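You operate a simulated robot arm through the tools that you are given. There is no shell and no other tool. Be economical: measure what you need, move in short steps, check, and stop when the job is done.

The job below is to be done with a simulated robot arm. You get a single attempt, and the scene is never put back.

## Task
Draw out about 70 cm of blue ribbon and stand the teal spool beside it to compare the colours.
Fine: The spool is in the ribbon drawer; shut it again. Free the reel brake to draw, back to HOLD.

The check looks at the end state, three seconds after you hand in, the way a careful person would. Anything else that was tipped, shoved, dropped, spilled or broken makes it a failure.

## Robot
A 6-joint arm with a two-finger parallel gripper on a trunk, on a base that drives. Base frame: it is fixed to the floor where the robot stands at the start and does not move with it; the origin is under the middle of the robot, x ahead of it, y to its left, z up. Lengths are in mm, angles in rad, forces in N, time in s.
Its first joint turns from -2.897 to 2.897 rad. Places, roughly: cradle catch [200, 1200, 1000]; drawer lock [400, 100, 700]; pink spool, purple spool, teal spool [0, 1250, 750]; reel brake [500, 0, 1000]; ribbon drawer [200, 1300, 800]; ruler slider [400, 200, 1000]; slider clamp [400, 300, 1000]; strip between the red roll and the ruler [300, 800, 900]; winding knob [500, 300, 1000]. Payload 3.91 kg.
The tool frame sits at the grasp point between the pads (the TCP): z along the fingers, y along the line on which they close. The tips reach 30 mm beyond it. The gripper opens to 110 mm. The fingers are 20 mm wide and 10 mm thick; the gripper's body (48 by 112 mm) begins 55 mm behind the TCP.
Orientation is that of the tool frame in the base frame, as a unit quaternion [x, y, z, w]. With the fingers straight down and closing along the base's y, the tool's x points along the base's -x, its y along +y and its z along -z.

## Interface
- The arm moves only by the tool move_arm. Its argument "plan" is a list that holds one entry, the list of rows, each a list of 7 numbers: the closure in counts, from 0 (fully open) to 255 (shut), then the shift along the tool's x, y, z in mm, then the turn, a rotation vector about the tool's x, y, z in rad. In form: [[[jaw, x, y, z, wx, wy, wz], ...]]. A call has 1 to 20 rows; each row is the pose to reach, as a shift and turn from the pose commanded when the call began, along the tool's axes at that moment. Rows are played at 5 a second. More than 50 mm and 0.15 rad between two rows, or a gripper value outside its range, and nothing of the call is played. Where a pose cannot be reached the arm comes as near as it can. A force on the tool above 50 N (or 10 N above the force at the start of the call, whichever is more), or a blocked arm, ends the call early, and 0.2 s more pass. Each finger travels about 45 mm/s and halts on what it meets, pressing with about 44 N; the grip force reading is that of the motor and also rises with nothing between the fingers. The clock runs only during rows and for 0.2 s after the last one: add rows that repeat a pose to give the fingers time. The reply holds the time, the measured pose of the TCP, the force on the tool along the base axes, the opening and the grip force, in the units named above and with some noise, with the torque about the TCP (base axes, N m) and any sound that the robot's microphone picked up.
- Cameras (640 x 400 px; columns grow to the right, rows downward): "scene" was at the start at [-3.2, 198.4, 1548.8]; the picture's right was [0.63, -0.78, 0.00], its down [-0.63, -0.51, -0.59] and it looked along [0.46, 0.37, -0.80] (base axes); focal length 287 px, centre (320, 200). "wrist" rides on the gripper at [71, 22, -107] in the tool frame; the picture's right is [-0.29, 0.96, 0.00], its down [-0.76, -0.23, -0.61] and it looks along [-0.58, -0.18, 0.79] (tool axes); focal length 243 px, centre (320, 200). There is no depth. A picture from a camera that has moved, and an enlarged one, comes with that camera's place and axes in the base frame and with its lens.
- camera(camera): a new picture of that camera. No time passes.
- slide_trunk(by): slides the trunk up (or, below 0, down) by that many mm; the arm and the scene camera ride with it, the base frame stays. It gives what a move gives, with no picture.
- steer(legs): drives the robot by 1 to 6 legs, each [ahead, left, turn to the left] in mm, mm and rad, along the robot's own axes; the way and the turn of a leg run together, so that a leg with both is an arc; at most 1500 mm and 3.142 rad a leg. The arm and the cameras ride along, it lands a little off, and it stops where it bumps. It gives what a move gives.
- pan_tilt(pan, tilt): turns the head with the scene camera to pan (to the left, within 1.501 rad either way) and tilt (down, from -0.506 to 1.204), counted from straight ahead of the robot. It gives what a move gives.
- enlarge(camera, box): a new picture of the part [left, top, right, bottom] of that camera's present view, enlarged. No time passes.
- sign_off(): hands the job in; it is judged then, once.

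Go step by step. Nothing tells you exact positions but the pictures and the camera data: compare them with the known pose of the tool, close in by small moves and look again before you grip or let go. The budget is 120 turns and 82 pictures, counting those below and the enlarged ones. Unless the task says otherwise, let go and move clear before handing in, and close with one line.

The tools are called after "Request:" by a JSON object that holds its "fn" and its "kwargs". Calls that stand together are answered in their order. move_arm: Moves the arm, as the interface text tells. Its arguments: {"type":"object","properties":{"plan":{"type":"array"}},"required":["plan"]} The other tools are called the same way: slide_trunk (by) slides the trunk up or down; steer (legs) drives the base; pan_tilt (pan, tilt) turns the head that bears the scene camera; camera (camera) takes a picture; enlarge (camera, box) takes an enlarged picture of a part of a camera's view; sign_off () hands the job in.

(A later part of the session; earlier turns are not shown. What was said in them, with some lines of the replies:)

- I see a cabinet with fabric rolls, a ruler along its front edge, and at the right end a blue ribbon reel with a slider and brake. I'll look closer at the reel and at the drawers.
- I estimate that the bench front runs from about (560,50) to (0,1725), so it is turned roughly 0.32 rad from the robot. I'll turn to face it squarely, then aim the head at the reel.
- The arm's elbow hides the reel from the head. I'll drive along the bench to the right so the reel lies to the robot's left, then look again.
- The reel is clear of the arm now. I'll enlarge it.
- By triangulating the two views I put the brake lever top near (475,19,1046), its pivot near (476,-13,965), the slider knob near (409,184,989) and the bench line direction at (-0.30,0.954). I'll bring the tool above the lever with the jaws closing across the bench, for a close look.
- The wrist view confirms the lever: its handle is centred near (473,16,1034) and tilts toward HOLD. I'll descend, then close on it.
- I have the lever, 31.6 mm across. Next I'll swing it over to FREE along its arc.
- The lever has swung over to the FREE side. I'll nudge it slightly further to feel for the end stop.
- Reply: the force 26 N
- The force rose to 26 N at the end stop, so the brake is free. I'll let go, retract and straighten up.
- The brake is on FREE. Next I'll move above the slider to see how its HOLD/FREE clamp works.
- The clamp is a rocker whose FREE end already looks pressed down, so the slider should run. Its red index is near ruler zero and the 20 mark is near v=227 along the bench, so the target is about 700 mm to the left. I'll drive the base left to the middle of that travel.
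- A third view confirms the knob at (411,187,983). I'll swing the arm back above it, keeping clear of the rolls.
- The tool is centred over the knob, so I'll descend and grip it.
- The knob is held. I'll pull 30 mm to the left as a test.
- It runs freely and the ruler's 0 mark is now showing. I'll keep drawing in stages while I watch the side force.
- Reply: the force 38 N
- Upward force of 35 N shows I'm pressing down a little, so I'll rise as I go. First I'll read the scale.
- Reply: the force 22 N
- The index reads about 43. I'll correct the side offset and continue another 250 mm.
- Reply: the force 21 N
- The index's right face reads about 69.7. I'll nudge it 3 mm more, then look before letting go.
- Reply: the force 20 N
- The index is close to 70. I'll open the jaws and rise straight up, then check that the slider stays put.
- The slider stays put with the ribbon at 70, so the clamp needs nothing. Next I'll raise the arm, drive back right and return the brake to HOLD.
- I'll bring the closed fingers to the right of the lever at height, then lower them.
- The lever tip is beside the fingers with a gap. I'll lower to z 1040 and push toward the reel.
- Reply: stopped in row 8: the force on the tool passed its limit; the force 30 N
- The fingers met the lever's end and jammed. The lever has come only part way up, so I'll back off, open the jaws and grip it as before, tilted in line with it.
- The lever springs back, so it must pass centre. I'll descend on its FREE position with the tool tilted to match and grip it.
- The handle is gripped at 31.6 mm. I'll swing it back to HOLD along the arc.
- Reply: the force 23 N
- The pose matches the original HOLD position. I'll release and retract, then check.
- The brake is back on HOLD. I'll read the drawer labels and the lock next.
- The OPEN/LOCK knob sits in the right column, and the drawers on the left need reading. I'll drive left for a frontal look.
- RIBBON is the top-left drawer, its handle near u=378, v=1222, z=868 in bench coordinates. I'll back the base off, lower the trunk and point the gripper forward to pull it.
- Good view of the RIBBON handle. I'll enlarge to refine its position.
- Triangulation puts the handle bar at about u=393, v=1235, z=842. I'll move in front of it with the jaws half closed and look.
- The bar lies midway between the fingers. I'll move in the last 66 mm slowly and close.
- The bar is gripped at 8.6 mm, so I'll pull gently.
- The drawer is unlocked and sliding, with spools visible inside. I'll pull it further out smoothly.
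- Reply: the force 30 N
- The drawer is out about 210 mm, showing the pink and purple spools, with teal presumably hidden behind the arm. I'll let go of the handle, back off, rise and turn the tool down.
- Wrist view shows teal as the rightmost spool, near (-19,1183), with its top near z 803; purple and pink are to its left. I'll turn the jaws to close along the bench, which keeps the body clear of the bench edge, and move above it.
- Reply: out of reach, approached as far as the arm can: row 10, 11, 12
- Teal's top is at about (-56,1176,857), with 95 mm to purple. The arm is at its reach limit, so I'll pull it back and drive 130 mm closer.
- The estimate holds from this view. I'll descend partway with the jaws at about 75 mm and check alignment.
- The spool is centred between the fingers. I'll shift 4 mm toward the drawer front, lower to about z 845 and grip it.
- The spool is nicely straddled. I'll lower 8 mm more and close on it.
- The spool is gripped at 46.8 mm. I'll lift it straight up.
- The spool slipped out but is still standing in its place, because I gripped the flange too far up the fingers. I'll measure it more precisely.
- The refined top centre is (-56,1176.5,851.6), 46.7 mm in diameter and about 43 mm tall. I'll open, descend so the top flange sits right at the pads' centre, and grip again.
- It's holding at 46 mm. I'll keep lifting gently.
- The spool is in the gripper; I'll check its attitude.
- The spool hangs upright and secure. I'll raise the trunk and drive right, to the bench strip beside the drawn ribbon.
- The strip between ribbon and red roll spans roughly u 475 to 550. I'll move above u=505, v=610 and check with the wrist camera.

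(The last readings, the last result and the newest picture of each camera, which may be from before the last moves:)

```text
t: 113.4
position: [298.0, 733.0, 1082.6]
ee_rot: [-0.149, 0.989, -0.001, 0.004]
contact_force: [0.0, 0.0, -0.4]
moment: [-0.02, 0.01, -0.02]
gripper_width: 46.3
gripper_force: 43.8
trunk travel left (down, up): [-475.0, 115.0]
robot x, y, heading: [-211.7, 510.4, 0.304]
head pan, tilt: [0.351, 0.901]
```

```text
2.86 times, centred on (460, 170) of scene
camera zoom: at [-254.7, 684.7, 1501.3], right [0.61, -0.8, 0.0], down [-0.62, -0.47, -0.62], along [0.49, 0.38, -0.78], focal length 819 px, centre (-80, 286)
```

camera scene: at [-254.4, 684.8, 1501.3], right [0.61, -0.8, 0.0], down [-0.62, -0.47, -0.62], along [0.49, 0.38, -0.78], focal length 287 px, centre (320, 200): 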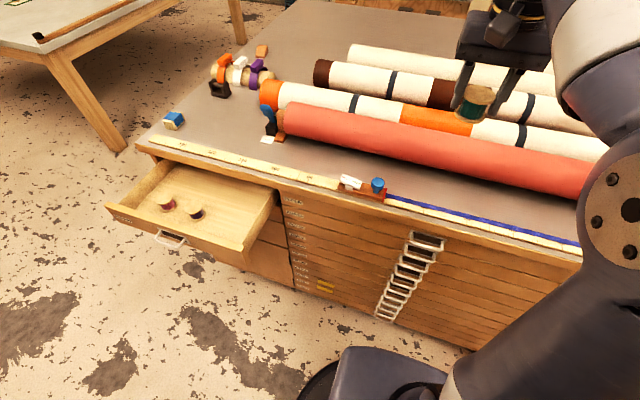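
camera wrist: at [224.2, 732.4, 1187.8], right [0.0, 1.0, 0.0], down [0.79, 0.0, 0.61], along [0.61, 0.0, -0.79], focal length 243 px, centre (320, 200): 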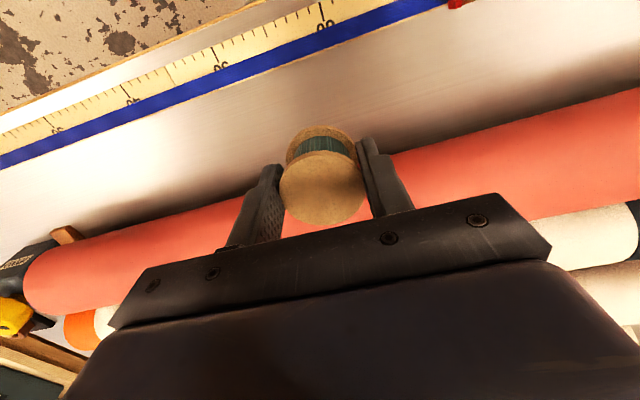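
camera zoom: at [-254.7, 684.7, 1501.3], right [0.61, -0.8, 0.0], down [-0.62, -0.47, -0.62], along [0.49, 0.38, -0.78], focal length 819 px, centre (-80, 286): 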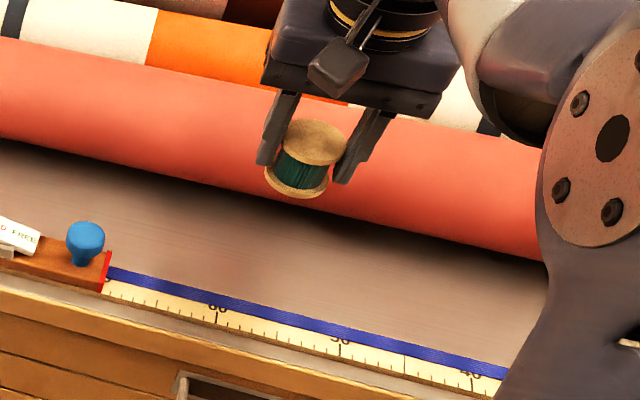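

The gap is u 460 to 542 and the spool sits at 504, so it fits. I'll shift 4 mm toward the ribbon and descend to just above the surface.

Request:
{"fn": "move_arm", "kwargs": {"plan": [[[255, 4, 0, 20, 0, 0, 0], [255, 4, 0, 40, 0, 0, 0], [255, 4, 0, 60, 0, 0, 0], [255, 4, 0, 75, 0, 0, 0], [255, 4, 0, 85, 0, 0, 0], [255, 4, 0, 92, 0, 0, 0], [255, 4, 0, 92, 0, 0, 0]]]}}

Request:
{"fn": "enlarge", "kwargs": {"camera": "scene", "box": [400, 110, 520, 240]}}

```text
t: 115.0
position: [297.8, 730.9, 989.6]
ee_rot: [-0.148, 0.989, 0.0, 0.004]
contact_force: [0.1, -0.3, -1.0]
moment: [0.01, 0.0, 0.03]
gripper_width: 46.4
gripper_force: 44.4
trunk travel left (down, up): [-475.0, 115.0]
robot x, y, heading: [-212.0, 510.4, 0.301]
head pan, tilt: [0.351, 0.901]
```

```text
3.08 times, centred on (460, 175) of scene
camera zoom: at [-254.7, 684.7, 1501.3], right [0.61, -0.8, 0.0], down [-0.62, -0.47, -0.62], along [0.49, 0.38, -0.78], focal length 882 px, centre (-111, 277)
```

zoom: 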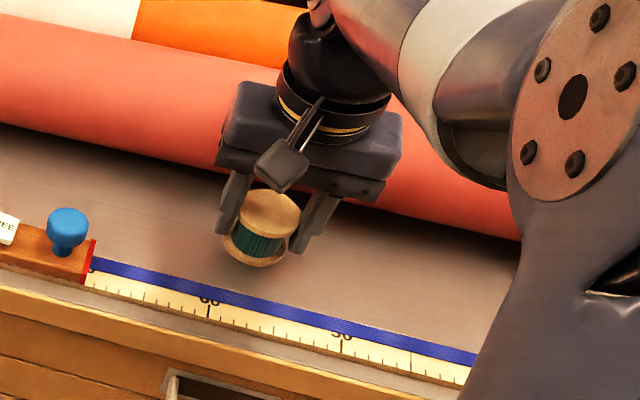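

It's just above the surface. I'll lower in small steps to feel the contact.

Request:
{"fn": "move_arm", "kwargs": {"plan": [[[255, 0, 0, 1.5, 0, 0, 0], [255, 0, 0, 3, 0, 0, 0], [255, 0, 0, 4.5, 0, 0, 0], [255, 0, 0, 6, 0, 0, 0], [255, 0, 0, 6, 0, 0, 0]]]}}

```text
t: 116.2
position: [296.6, 732.1, 983.6]
ee_rot: [-0.147, 0.989, -0.001, 0.004]
contact_force: [-0.1, 0.2, 0.1]
moment: [0.04, 0.04, -0.03]
gripper_width: 46.2
gripper_force: 43.6
trunk travel left (down, up): [-475.0, 115.0]
robot x, y, heading: [-210.8, 510.8, 0.301]
head pan, tilt: [0.351, 0.901]
```

Request:
{"fn": "move_arm", "kwargs": {"plan": [[[255, 0, 0, 1, 0, 0, 0], [255, 0, 0, 2, 0, 0, 0], [255, 0, 0, 3, 0, 0, 0], [255, 0, 0, 4, 0, 0, 0], [255, 0, 0, 4, 0, 0, 0]]]}}

```text
t: 117.4
position: [297.8, 731.6, 979.4]
ee_rot: [-0.147, 0.989, 0.0, 0.004]
contact_force: [-0.4, -0.6, -0.7]
moment: [-0.01, -0.02, -0.04]
gripper_width: 46.4
gripper_force: 43.9
trunk travel left (down, up): [-475.0, 115.0]
robot x, y, heading: [-210.7, 510.5, 0.299]
head pan, tilt: [0.351, 0.901]
```

There's no contact yet, so I'll continue down.

Request:
{"fn": "move_arm", "kwargs": {"plan": [[[255, 0, 0, 1, 0, 0, 0], [255, 0, 0, 2, 0, 0, 0], [255, 0, 0, 3, 0, 0, 0], [255, 0, 0, 4, 0, 0, 0], [255, 0, 0, 5, 0, 0, 0], [255, 0, 0, 5, 0, 0, 0]]]}}

Request:
{"fn": "enlarge", "kwargs": {"camera": "scene", "box": [410, 150, 490, 210]}}

```text
t: 118.8
position: [297.9, 732.5, 975.4]
ee_rot: [-0.148, 0.989, -0.001, 0.004]
contact_force: [-0.2, 0.0, -0.7]
moment: [0.01, 0.05, -0.03]
gripper_width: 46.3
gripper_force: 43.4
trunk travel left (down, up): [-475.0, 115.0]
robot x, y, heading: [-212.8, 510.7, 0.301]
head pan, tilt: [0.351, 0.901]
```

```text
6.67 times, centred on (450, 180) of scene
camera zoom: at [-254.7, 684.7, 1501.3], right [0.61, -0.8, 0.0], down [-0.62, -0.47, -0.62], along [0.49, 0.38, -0.78], focal length 1911 px, centre (-547, 333)
```

zoom: 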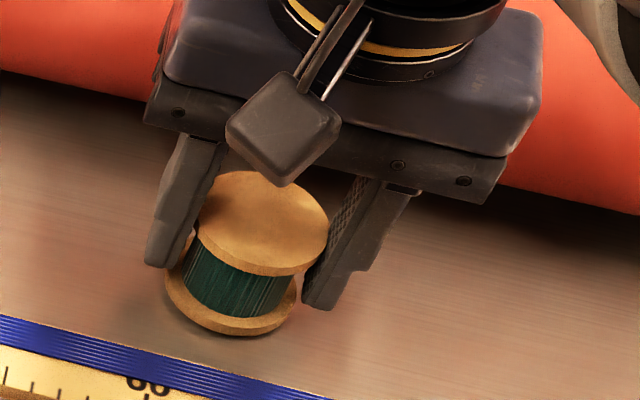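

Request:
{"fn": "move_arm", "kwargs": {"plan": [[[255, 0, 0, 1, 0, 0, 0], [255, 0, 0, 2, 0, 0, 0], [255, 0, 0, 3, 0, 0, 0], [255, 0, 0, 4, 0, 0, 0], [255, 0, 0, 4, 0, 0, 0]]]}}

```text
t: 120.0
position: [297.1, 731.5, 971.6]
ee_rot: [-0.148, 0.989, -0.001, 0.004]
contact_force: [0.6, -0.4, 0.1]
moment: [-0.02, 0.02, 0.02]
gripper_width: 46.4
gripper_force: 43.6
trunk travel left (down, up): [-475.0, 115.0]
robot x, y, heading: [-213.2, 512.4, 0.3]
head pan, tilt: [0.351, 0.901]
```

Request:
{"fn": "move_arm", "kwargs": {"plan": [[[255, 0, 0, 1, 0, 0, 0], [255, 0, 0, 2, 0, 0, 0], [255, 0, 0, 3, 0, 0, 0], [255, 0, 0, 4, 0, 0, 0], [255, 0, 0, 4, 0, 0, 0]]]}}

```text
t: 121.2
position: [296.7, 732.4, 968.5]
ee_rot: [-0.148, 0.989, 0.0, 0.007]
contact_force: [3.9, -1.5, 19.2]
moment: [-0.07, -0.21, -0.17]
gripper_width: 46.1
gripper_force: 43.9
trunk travel left (down, up): [-475.0, 115.0]
robot x, y, heading: [-214.5, 516.1, 0.3]
head pan, tilt: [0.351, 0.901]
```

Contact at 19 N, so the spool is standing on the bench. I'll ease up, open gently and rise straight up.

Request:
{"fn": "move_arm", "kwargs": {"plan": [[[255, 0, 0, -1, 0, 0, 0], [120, 0, 0, -1, 0, 0, 0], [81, 0, 0, -1, 0, 0, 0], [81, 0, 0, -1, 0, 0, 0], [81, 0, 0, -1, 0, 0, 0], [81, 0, 0, -15, 0, 0, 0], [81, 0, 0, -40, 0, 0, 0], [81, 0, 0, -80, 0, 0, 0], [81, 0, 0, -125, 0, 0, 0], [81, 0, 0, -170, 0, 0, 0], [81, 0, 0, -170, 0, 0, 0]]]}}

Request:
{"fn": "enlarge", "kwargs": {"camera": "scene", "box": [320, 100, 520, 240]}}

```text
t: 123.6
position: [295.9, 732.2, 1138.3]
ee_rot: [-0.148, 0.989, 0.0, 0.004]
contact_force: [-0.7, 0.7, 0.1]
moment: [-0.01, 0.03, -0.04]
gripper_width: 75.1
gripper_force: 0.1
trunk travel left (down, up): [-475.0, 115.0]
robot x, y, heading: [-212.2, 509.6, 0.296]
head pan, tilt: [0.351, 0.901]
```

```text
2.86 times, centred on (420, 170) of scene
camera zoom: at [-254.9, 684.6, 1501.3], right [0.61, -0.8, 0.0], down [-0.62, -0.47, -0.62], along [0.49, 0.38, -0.78], focal length 819 px, centre (34, 286)
```

zoom: 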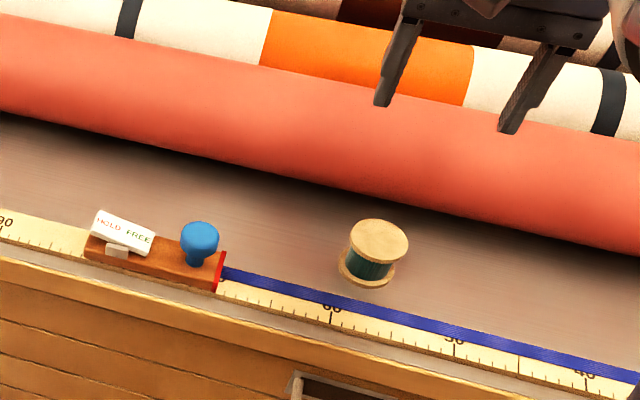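

The teal spool stands beside the ribbon and the slider is still at 70. Now I'll shut the drawer: back off, drive left and set the gripper pointing forward again.

Request:
{"fn": "steer", "kwargs": {"legs": [[-250, 0, 0.008], [0, 500, 0]]}}

Request:
{"fn": "move_arm", "kwargs": {"plan": [[[255, 0, 0, 0, 0, 0, -0.143], [255, 0, 0, 0, 0, 0, -0.286], [255, 0, 0, 0, 0, 0, -0.428], [255, 0, 0, 0, 0, 0, -0.571], [255, 0, 0, 0, 0, 0, -0.714], [255, 0, 0, 0, 0, 0, -0.857], [255, 0, 0, 0, 0, 0, -1.0], [255, 0, 0, 0, 0, 0, -1.142], [255, 0, 0, 0, 0, 0, -1.285], [255, 0, 0, 0, 0, 0, -1.428], [255, 0, 0, 0, 0, 0, -1.571], [255, 0, 0, 0, 0, 0, -1.571]]]}}

```text
t: 128.0
position: [-92.7, 1144.4, 1137.5]
ee_rot: [-0.152, 0.988, -0.001, 0.005]
contact_force: [0.3, 1.4, 0.4]
moment: [0.02, -0.01, 0.04]
gripper_width: 75.2
gripper_force: 0.1
trunk travel left (down, up): [-475.0, 115.0]
robot x, y, heading: [-596.8, 918.8, 0.303]
head pan, tilt: [0.351, 0.901]
```

```text
t: 130.6
position: [-92.9, 1144.3, 1137.6]
ee_rot: [0.807, -0.591, 0.003, -0.003]
contact_force: [0.0, -0.2, 0.1]
moment: [0.0, -0.01, 0.01]
gripper_width: 0.0
gripper_force: 37.9
trunk travel left (down, up): [-475.0, 115.0]
robot x, y, heading: [-599.5, 921.9, 0.306]
head pan, tilt: [0.351, 0.901]
```

Request:
{"fn": "move_arm", "kwargs": {"plan": [[[139, -9.4, 13.8, 0, 0.131, 0, 0], [139, -18.8, 27.5, 0, 0.262, 0, 0], [139, -28.3, 41.3, 0, 0.393, 0, 0], [139, -37.7, 55, 0, 0.524, 0, 0], [139, -47, 68.8, 0, 0.655, 0, 0], [139, -56.5, 82.5, 0, 0.785, 0, 0], [139, -66, 96.3, 0, 0.916, 0, 0], [139, -75, 110, 0, 1.047, 0, 0], [139, -85, 124, 0, 1.178, 0, 0], [139, -94, 137.5, 0, 1.309, 0, 0], [139, -104, 151, 0, 1.44, 0, 0], [139, -113, 165, 0, 1.571, 0, 0], [139, -113, 165, 0, 1.571, 0, 0]]]}}

Request:
{"fn": "slide_trunk", "kwargs": {"by": -200}}

Request:
{"fn": "camera", "kwargs": {"camera": "wrist"}}

```text
t: 133.4
position: [-283.2, 1201.5, 1135.8]
ee_rot: [-0.567, 0.416, -0.421, 0.573]
contact_force: [-0.3, -0.6, -0.5]
moment: [-0.01, 0.02, -0.01]
gripper_width: 50.3
gripper_force: 0.0
trunk travel left (down, up): [-475.0, 115.0]
robot x, y, heading: [-600.8, 919.6, 0.303]
head pan, tilt: [0.351, 0.901]
```

```text
t: 135.6
position: [-283.6, 1200.4, 937.1]
ee_rot: [-0.569, 0.415, -0.421, 0.572]
contact_force: [0.8, -0.7, 0.0]
moment: [0.04, 0.0, -0.04]
gripper_width: 50.3
gripper_force: 0.1
trunk travel left (down, up): [-275.0, 315.0]
robot x, y, heading: [-595.2, 923.9, 0.305]
head pan, tilt: [0.351, 0.901]
```

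```text
9 pictures are left
camera wrist: at [-363.6, 1101.1, 913.4], right [-0.08, 0.28, -0.96], down [-0.81, 0.54, 0.22], along [0.58, 0.79, 0.18], focal length 243 px, centre (320, 200)
```

wrist: 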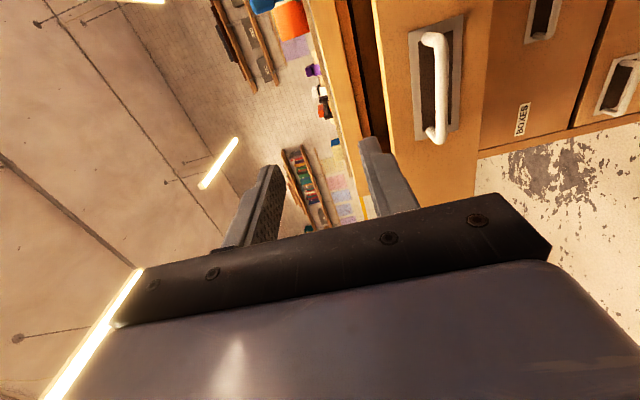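

The handle shows at v=1229, z=844, as expected. I'll lower, move in and grip it.

Request:
{"fn": "move_arm", "kwargs": {"plan": [[[139, -1, 30, 0, 0, 0, 0], [139, -1, 60, 0, 0, 0, 0], [139, -1, 85, 0, 0, 0, 0], [139, -1, 96, 0, 0, 0, 0], [139, -1, 96, 25, 0, 0, 0], [139, -1, 96, 50, 0, 0, 0], [139, -1, 96, 65, 0, 0, 0], [139, -1, 96, 77, 0, 0, 0], [139, -1, 96, 77, 0, 0, 0], [255, -1, 96, 77, 0, 0, 0], [255, -1, 96, 77, 0, 0, 0], [255, -1, 96, 77, 0, 0, 0], [255, -1, 96, 77, 0, 0, 0], [255, -1, 96, 77, 0, 0, 0]]]}}

```text
t: 138.6
position: [-208.8, 1225.3, 840.6]
ee_rot: [-0.568, 0.416, -0.42, 0.573]
contact_force: [0.5, -0.1, 1.5]
moment: [0.1, 0.02, 0.02]
gripper_width: 8.6
gripper_force: 45.0
trunk travel left (down, up): [-275.0, 315.0]
robot x, y, heading: [-603.2, 919.5, 0.306]
head pan, tilt: [0.351, 0.901]
```

The bar is gripped. I'll push the drawer in gently.

Request:
{"fn": "move_arm", "kwargs": {"plan": [[[255, 0, 0, 6, 0, 0, 0], [255, -0.2, 0, 16, 0, 0, 0], [255, -0.3, 0, 29, 0, 0, 0], [255, -0.5, 0, 43, 0, 0, 0], [255, -0.6, 0, 57, 0, 0, 0], [255, -0.8, 0, 71, 0, 0, 0], [255, -0.9, 0, 85, 0, 0, 0], [255, -1.1, 0, 99, 0, 0, 0], [255, -1.2, 0, 113, 0, 0, 0], [255, -1.4, 0, 127, 0, 0, 0], [255, -1.5, 0, 141, 0, 0, 0], [255, -1.7, 0, 155, 0, 0, 0], [255, -1.9, 0, 169, 0, 0, 0], [255, -2, 0, 182, 0, 0, 0], [255, -2.2, 0, 193, 0, 0, 0], [255, -2.3, 0, 201, 0, 0, 0], [255, -2.3, 0, 206, 0, 0, 0], [255, -2.3, 0, 209, 0, 0, 0], [255, -2.3, 0, 211, 0, 0, 0], [255, -2.3, 0, 211, 0, 0, 0]]]}}

```text
t: 142.8
position: [-8.1, 1291.1, 839.4]
ee_rot: [-0.569, 0.418, -0.42, 0.57]
contact_force: [-4.4, -15.3, -22.1]
moment: [0.05, 0.3, 0.29]
gripper_width: 8.9
gripper_force: 45.2
trunk travel left (down, up): [-275.0, 315.0]
robot x, y, heading: [-598.3, 919.3, 0.309]
head pan, tilt: [0.351, 0.901]
```

That matches the closed pose. I'll press a few millimetres more to make sure, then release and back away.

Request:
{"fn": "move_arm", "kwargs": {"plan": [[[255, 0, 0, 2, 0, 0, 0], [255, 0, 0, 4, 0, 0, 0]]]}}

Request:
{"fn": "move_arm", "kwargs": {"plan": [[[200, 0, 0, 0, 0, 0, 0], [139, 0, 0, 0, 0, 0, 0], [139, 0, 0, 0, 0, 0, 0], [139, 0, 0, -15, 0, 0, 0], [139, 0, 0, -40, 0, 0, 0], [139, 0, 0, -80, 0, 0, 0], [139, 0, 0, -120, 0, 0, 0], [139, 0, -40, -160, 0, 0, 0], [139, 0, -80, -160, 0, 0, 0], [139, 0, -120, -160, 0, 0, 0]]]}}

Request:
{"fn": "enlarge", "kwargs": {"camera": "scene", "box": [280, 0, 600, 200]}}

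```text
t: 143.4
position: [-7.9, 1290.5, 840.8]
ee_rot: [0.571, -0.416, 0.42, -0.57]
contact_force: [-27.9, -21.6, -22.5]
moment: [0.12, 0.38, -0.19]
gripper_width: 8.9
gripper_force: 45.1
trunk travel left (down, up): [-275.0, 315.0]
robot x, y, heading: [-598.3, 920.6, 0.309]
head pan, tilt: [0.351, 0.901]
```

```text
refused: row 8 steps farther than a row can; nothing moved
```

```text
2.00 times, centred on (440, 100) of scene
camera zoom: at [-644.1, 1090.8, 1301.3], right [0.61, -0.79, 0.0], down [-0.62, -0.48, -0.62], along [0.49, 0.38, -0.78], focal length 573 px, centre (80, 400)
```

zoom: 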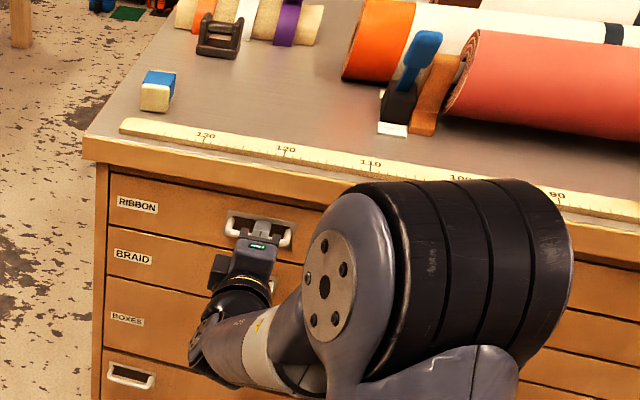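

The drawer is shut against its stop. I'll release it and back off.

Request:
{"fn": "move_arm", "kwargs": {"plan": [[[200, 0, 0, 0, 0, 0, 0], [139, 0, 0, 0, 0, 0, 0], [139, 0, 0, 0, 0, 0, 0], [139, 0, 0, -15, 0, 0, 0], [139, 0, 0, -40, 0, 0, 0], [139, 0, 0, -80, 0, 0, 0], [139, 0, 0, -120, 0, 0, 0], [139, 0, 0, -160, 0, 0, 0], [139, 0, -40, -160, 0, 0, 0], [139, 0, -80, -160, 0, 0, 0], [139, 0, -120, -160, 0, 0, 0], [139, 0, -160, -160, 0, 0, 0]]]}}

Request:
{"fn": "steer", "kwargs": {"legs": [[-100, 0, 0], [0, -450, 0]]}}

Request:
{"fn": "slide_trunk", "kwargs": {"by": 250}}

Request:
{"fn": "camera", "kwargs": {"camera": "scene"}}

```text
t: 146.0
position: [-157.9, 1243.2, 999.9]
ee_rot: [-0.568, 0.415, -0.421, 0.572]
contact_force: [-1.0, -0.1, -0.2]
moment: [0.02, 0.0, -0.02]
gripper_width: 50.1
gripper_force: 0.0
trunk travel left (down, up): [-275.0, 315.0]
robot x, y, heading: [-599.2, 916.7, 0.308]
head pan, tilt: [0.351, 0.901]
```

```text
t: 147.2
position: [-233.5, 1223.2, 1000.7]
ee_rot: [-0.569, 0.414, -0.419, 0.574]
contact_force: [-0.9, 0.5, 0.2]
moment: [0.0, 0.03, -0.02]
gripper_width: 50.4
gripper_force: 0.1
trunk travel left (down, up): [-275.0, 315.0]
robot x, y, heading: [-668.9, 895.8, 0.311]
head pan, tilt: [0.351, 0.901]
stopped in leg 1: the robot was blocked; the commanded pose is now the measured one
```

```text
t: 149.8
position: [-233.3, 1221.6, 1250.6]
ee_rot: [-0.57, 0.414, -0.419, 0.573]
contact_force: [0.0, 0.4, 0.3]
moment: [0.03, 0.02, -0.02]
gripper_width: 50.4
gripper_force: 0.0
trunk travel left (down, up): [-525.0, 65.0]
robot x, y, heading: [-673.4, 896.6, 0.31]
head pan, tilt: [0.351, 0.901]
```

```text
7 pictures are left
camera scene: at [-716.3, 1068.8, 1551.2], right [0.62, -0.79, 0.0], down [-0.62, -0.48, -0.62], along [0.49, 0.38, -0.78], focal length 287 px, centre (320, 200)
```

scene: 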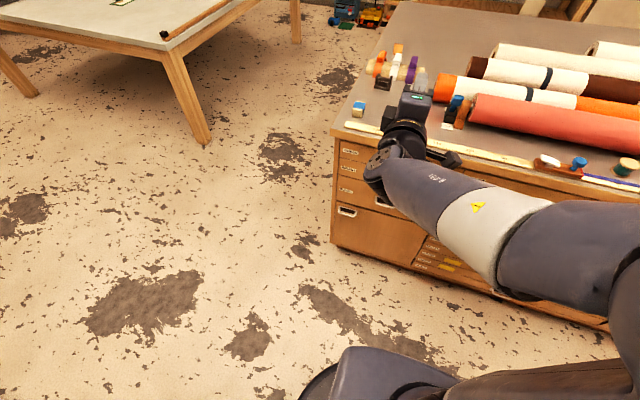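

The base bumped something behind it at about 70 mm. I'll ease forward, and look behind to see what it was.

Request:
{"fn": "steer", "kwargs": {"legs": [[40, 0, 0]]}}

Request:
{"fn": "pan_tilt", "kwargs": {"pan": 1.5, "tilt": 0.85}}

Request:
{"fn": "camera", "kwargs": {"camera": "scene"}}

Request:
{"fn": "pan_tilt", "kwargs": {"pan": -1.5, "tilt": 0.85}}

Request:
{"fn": "camera", "kwargs": {"camera": "scene"}}

```text
t: 150.6
position: [-196.5, 1233.7, 1249.9]
ee_rot: [-0.569, 0.415, -0.419, 0.573]
contact_force: [1.1, 0.7, 0.1]
moment: [-0.01, -0.01, 0.0]
gripper_width: 50.1
gripper_force: 0.0
trunk travel left (down, up): [-525.0, 65.0]
robot x, y, heading: [-638.0, 908.1, 0.31]
head pan, tilt: [0.351, 0.901]
```

```text
t: 152.0
position: [-196.5, 1234.8, 1249.5]
ee_rot: [-0.568, 0.415, -0.42, 0.574]
contact_force: [0.7, 0.4, -0.4]
moment: [0.03, 0.0, -0.02]
gripper_width: 50.0
gripper_force: 0.1
trunk travel left (down, up): [-525.0, 65.0]
robot x, y, heading: [-632.7, 908.2, 0.316]
head pan, tilt: [1.499, 0.85]
```

```text
6 pictures are left
camera scene: at [-757.3, 1110.0, 1555.2], right [0.97, 0.24, 0.0], down [0.18, -0.73, -0.66], along [-0.16, 0.64, -0.75], focal length 287 px, centre (320, 200)
```

scene: 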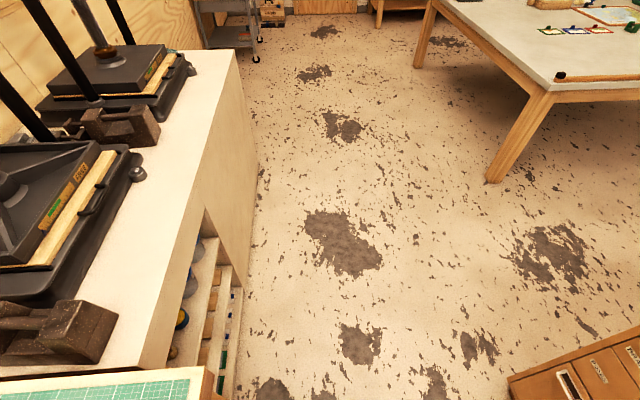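

```text
t: 154.6
position: [-195.6, 1233.8, 1251.4]
ee_rot: [-0.569, 0.414, -0.42, 0.573]
contact_force: [0.1, 0.9, 0.1]
moment: [-0.02, 0.0, -0.03]
gripper_width: 50.1
gripper_force: 0.2
trunk travel left (down, up): [-525.0, 65.0]
robot x, y, heading: [-635.7, 906.5, 0.315]
head pan, tilt: [-1.499, 0.85]
```

```text
5 pictures are left
camera scene: at [-709.3, 961.6, 1555.2], right [-0.93, -0.38, 0.0], down [-0.28, 0.7, -0.66], along [0.25, -0.61, -0.75], focal length 287 px, centre (320, 200)
```

scene: 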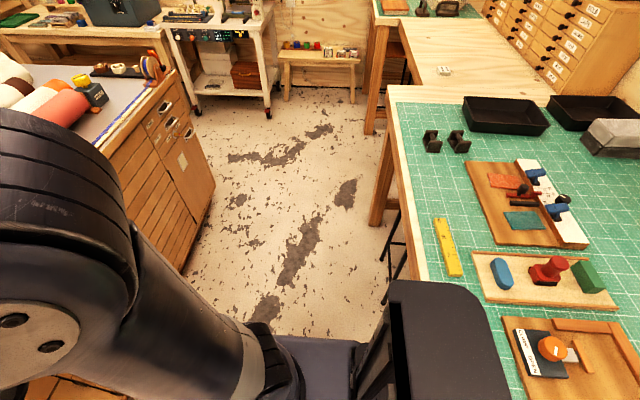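

What's behind is the heavy mat-topped workbench, and everything on it looks undisturbed. One last look at the brake and then the spool.

Request:
{"fn": "enlarge", "kwargs": {"camera": "scene", "box": [70, 40, 230, 140]}}

Request:
{"fn": "pan_tilt", "kwargs": {"pan": 0.05, "tilt": 0.75}}

Request:
{"fn": "camera", "kwargs": {"camera": "scene"}}

```text
4.00 times, centred on (150, 90) of scene
camera zoom: at [-709.3, 961.6, 1555.2], right [-0.93, -0.38, 0.0], down [-0.28, 0.7, -0.66], along [0.25, -0.61, -0.75], focal length 1147 px, centre (1000, 640)
```

zoom: 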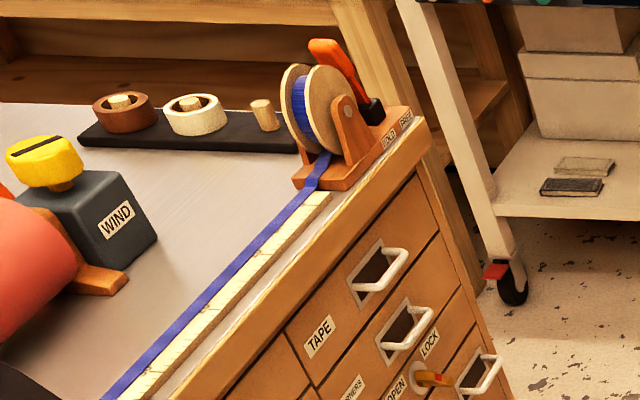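

```text
t: 156.2
position: [-196.7, 1233.8, 1250.0]
ee_rot: [-0.569, 0.414, -0.419, 0.574]
contact_force: [-0.2, 0.5, -0.1]
moment: [-0.01, 0.02, 0.04]
gripper_width: 50.1
gripper_force: 0.0
trunk travel left (down, up): [-525.0, 65.0]
robot x, y, heading: [-632.5, 904.8, 0.315]
head pan, tilt: [0.051, 0.75]
```

```text
3 pictures are left
camera scene: at [-661.2, 1063.4, 1563.2], right [0.35, -0.94, 0.0], down [-0.64, -0.24, -0.73], along [0.68, 0.26, -0.68], focal length 287 px, centre (320, 200)
```

scene: 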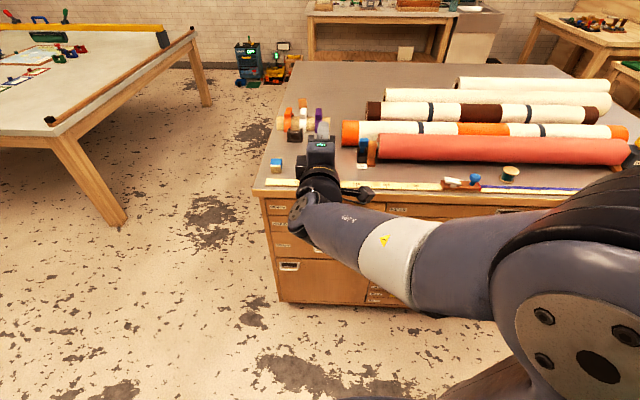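

The ribbon is at 70, the teal spool is standing beside it, the drawer is shut, the brake is on HOLD and the arm is clear. I'm handing in.

Request:
{"fn": "sign_off", "kwargs": {}}

```text
The job is handed in.
```

About 70 cm of blue ribbon is drawn out with the reel brake back on HOLD, the teal spool stands beside it, and the ribbon drawer is shut; the base bumped the bench behind it once while backing, and nothing there looked disturbed.
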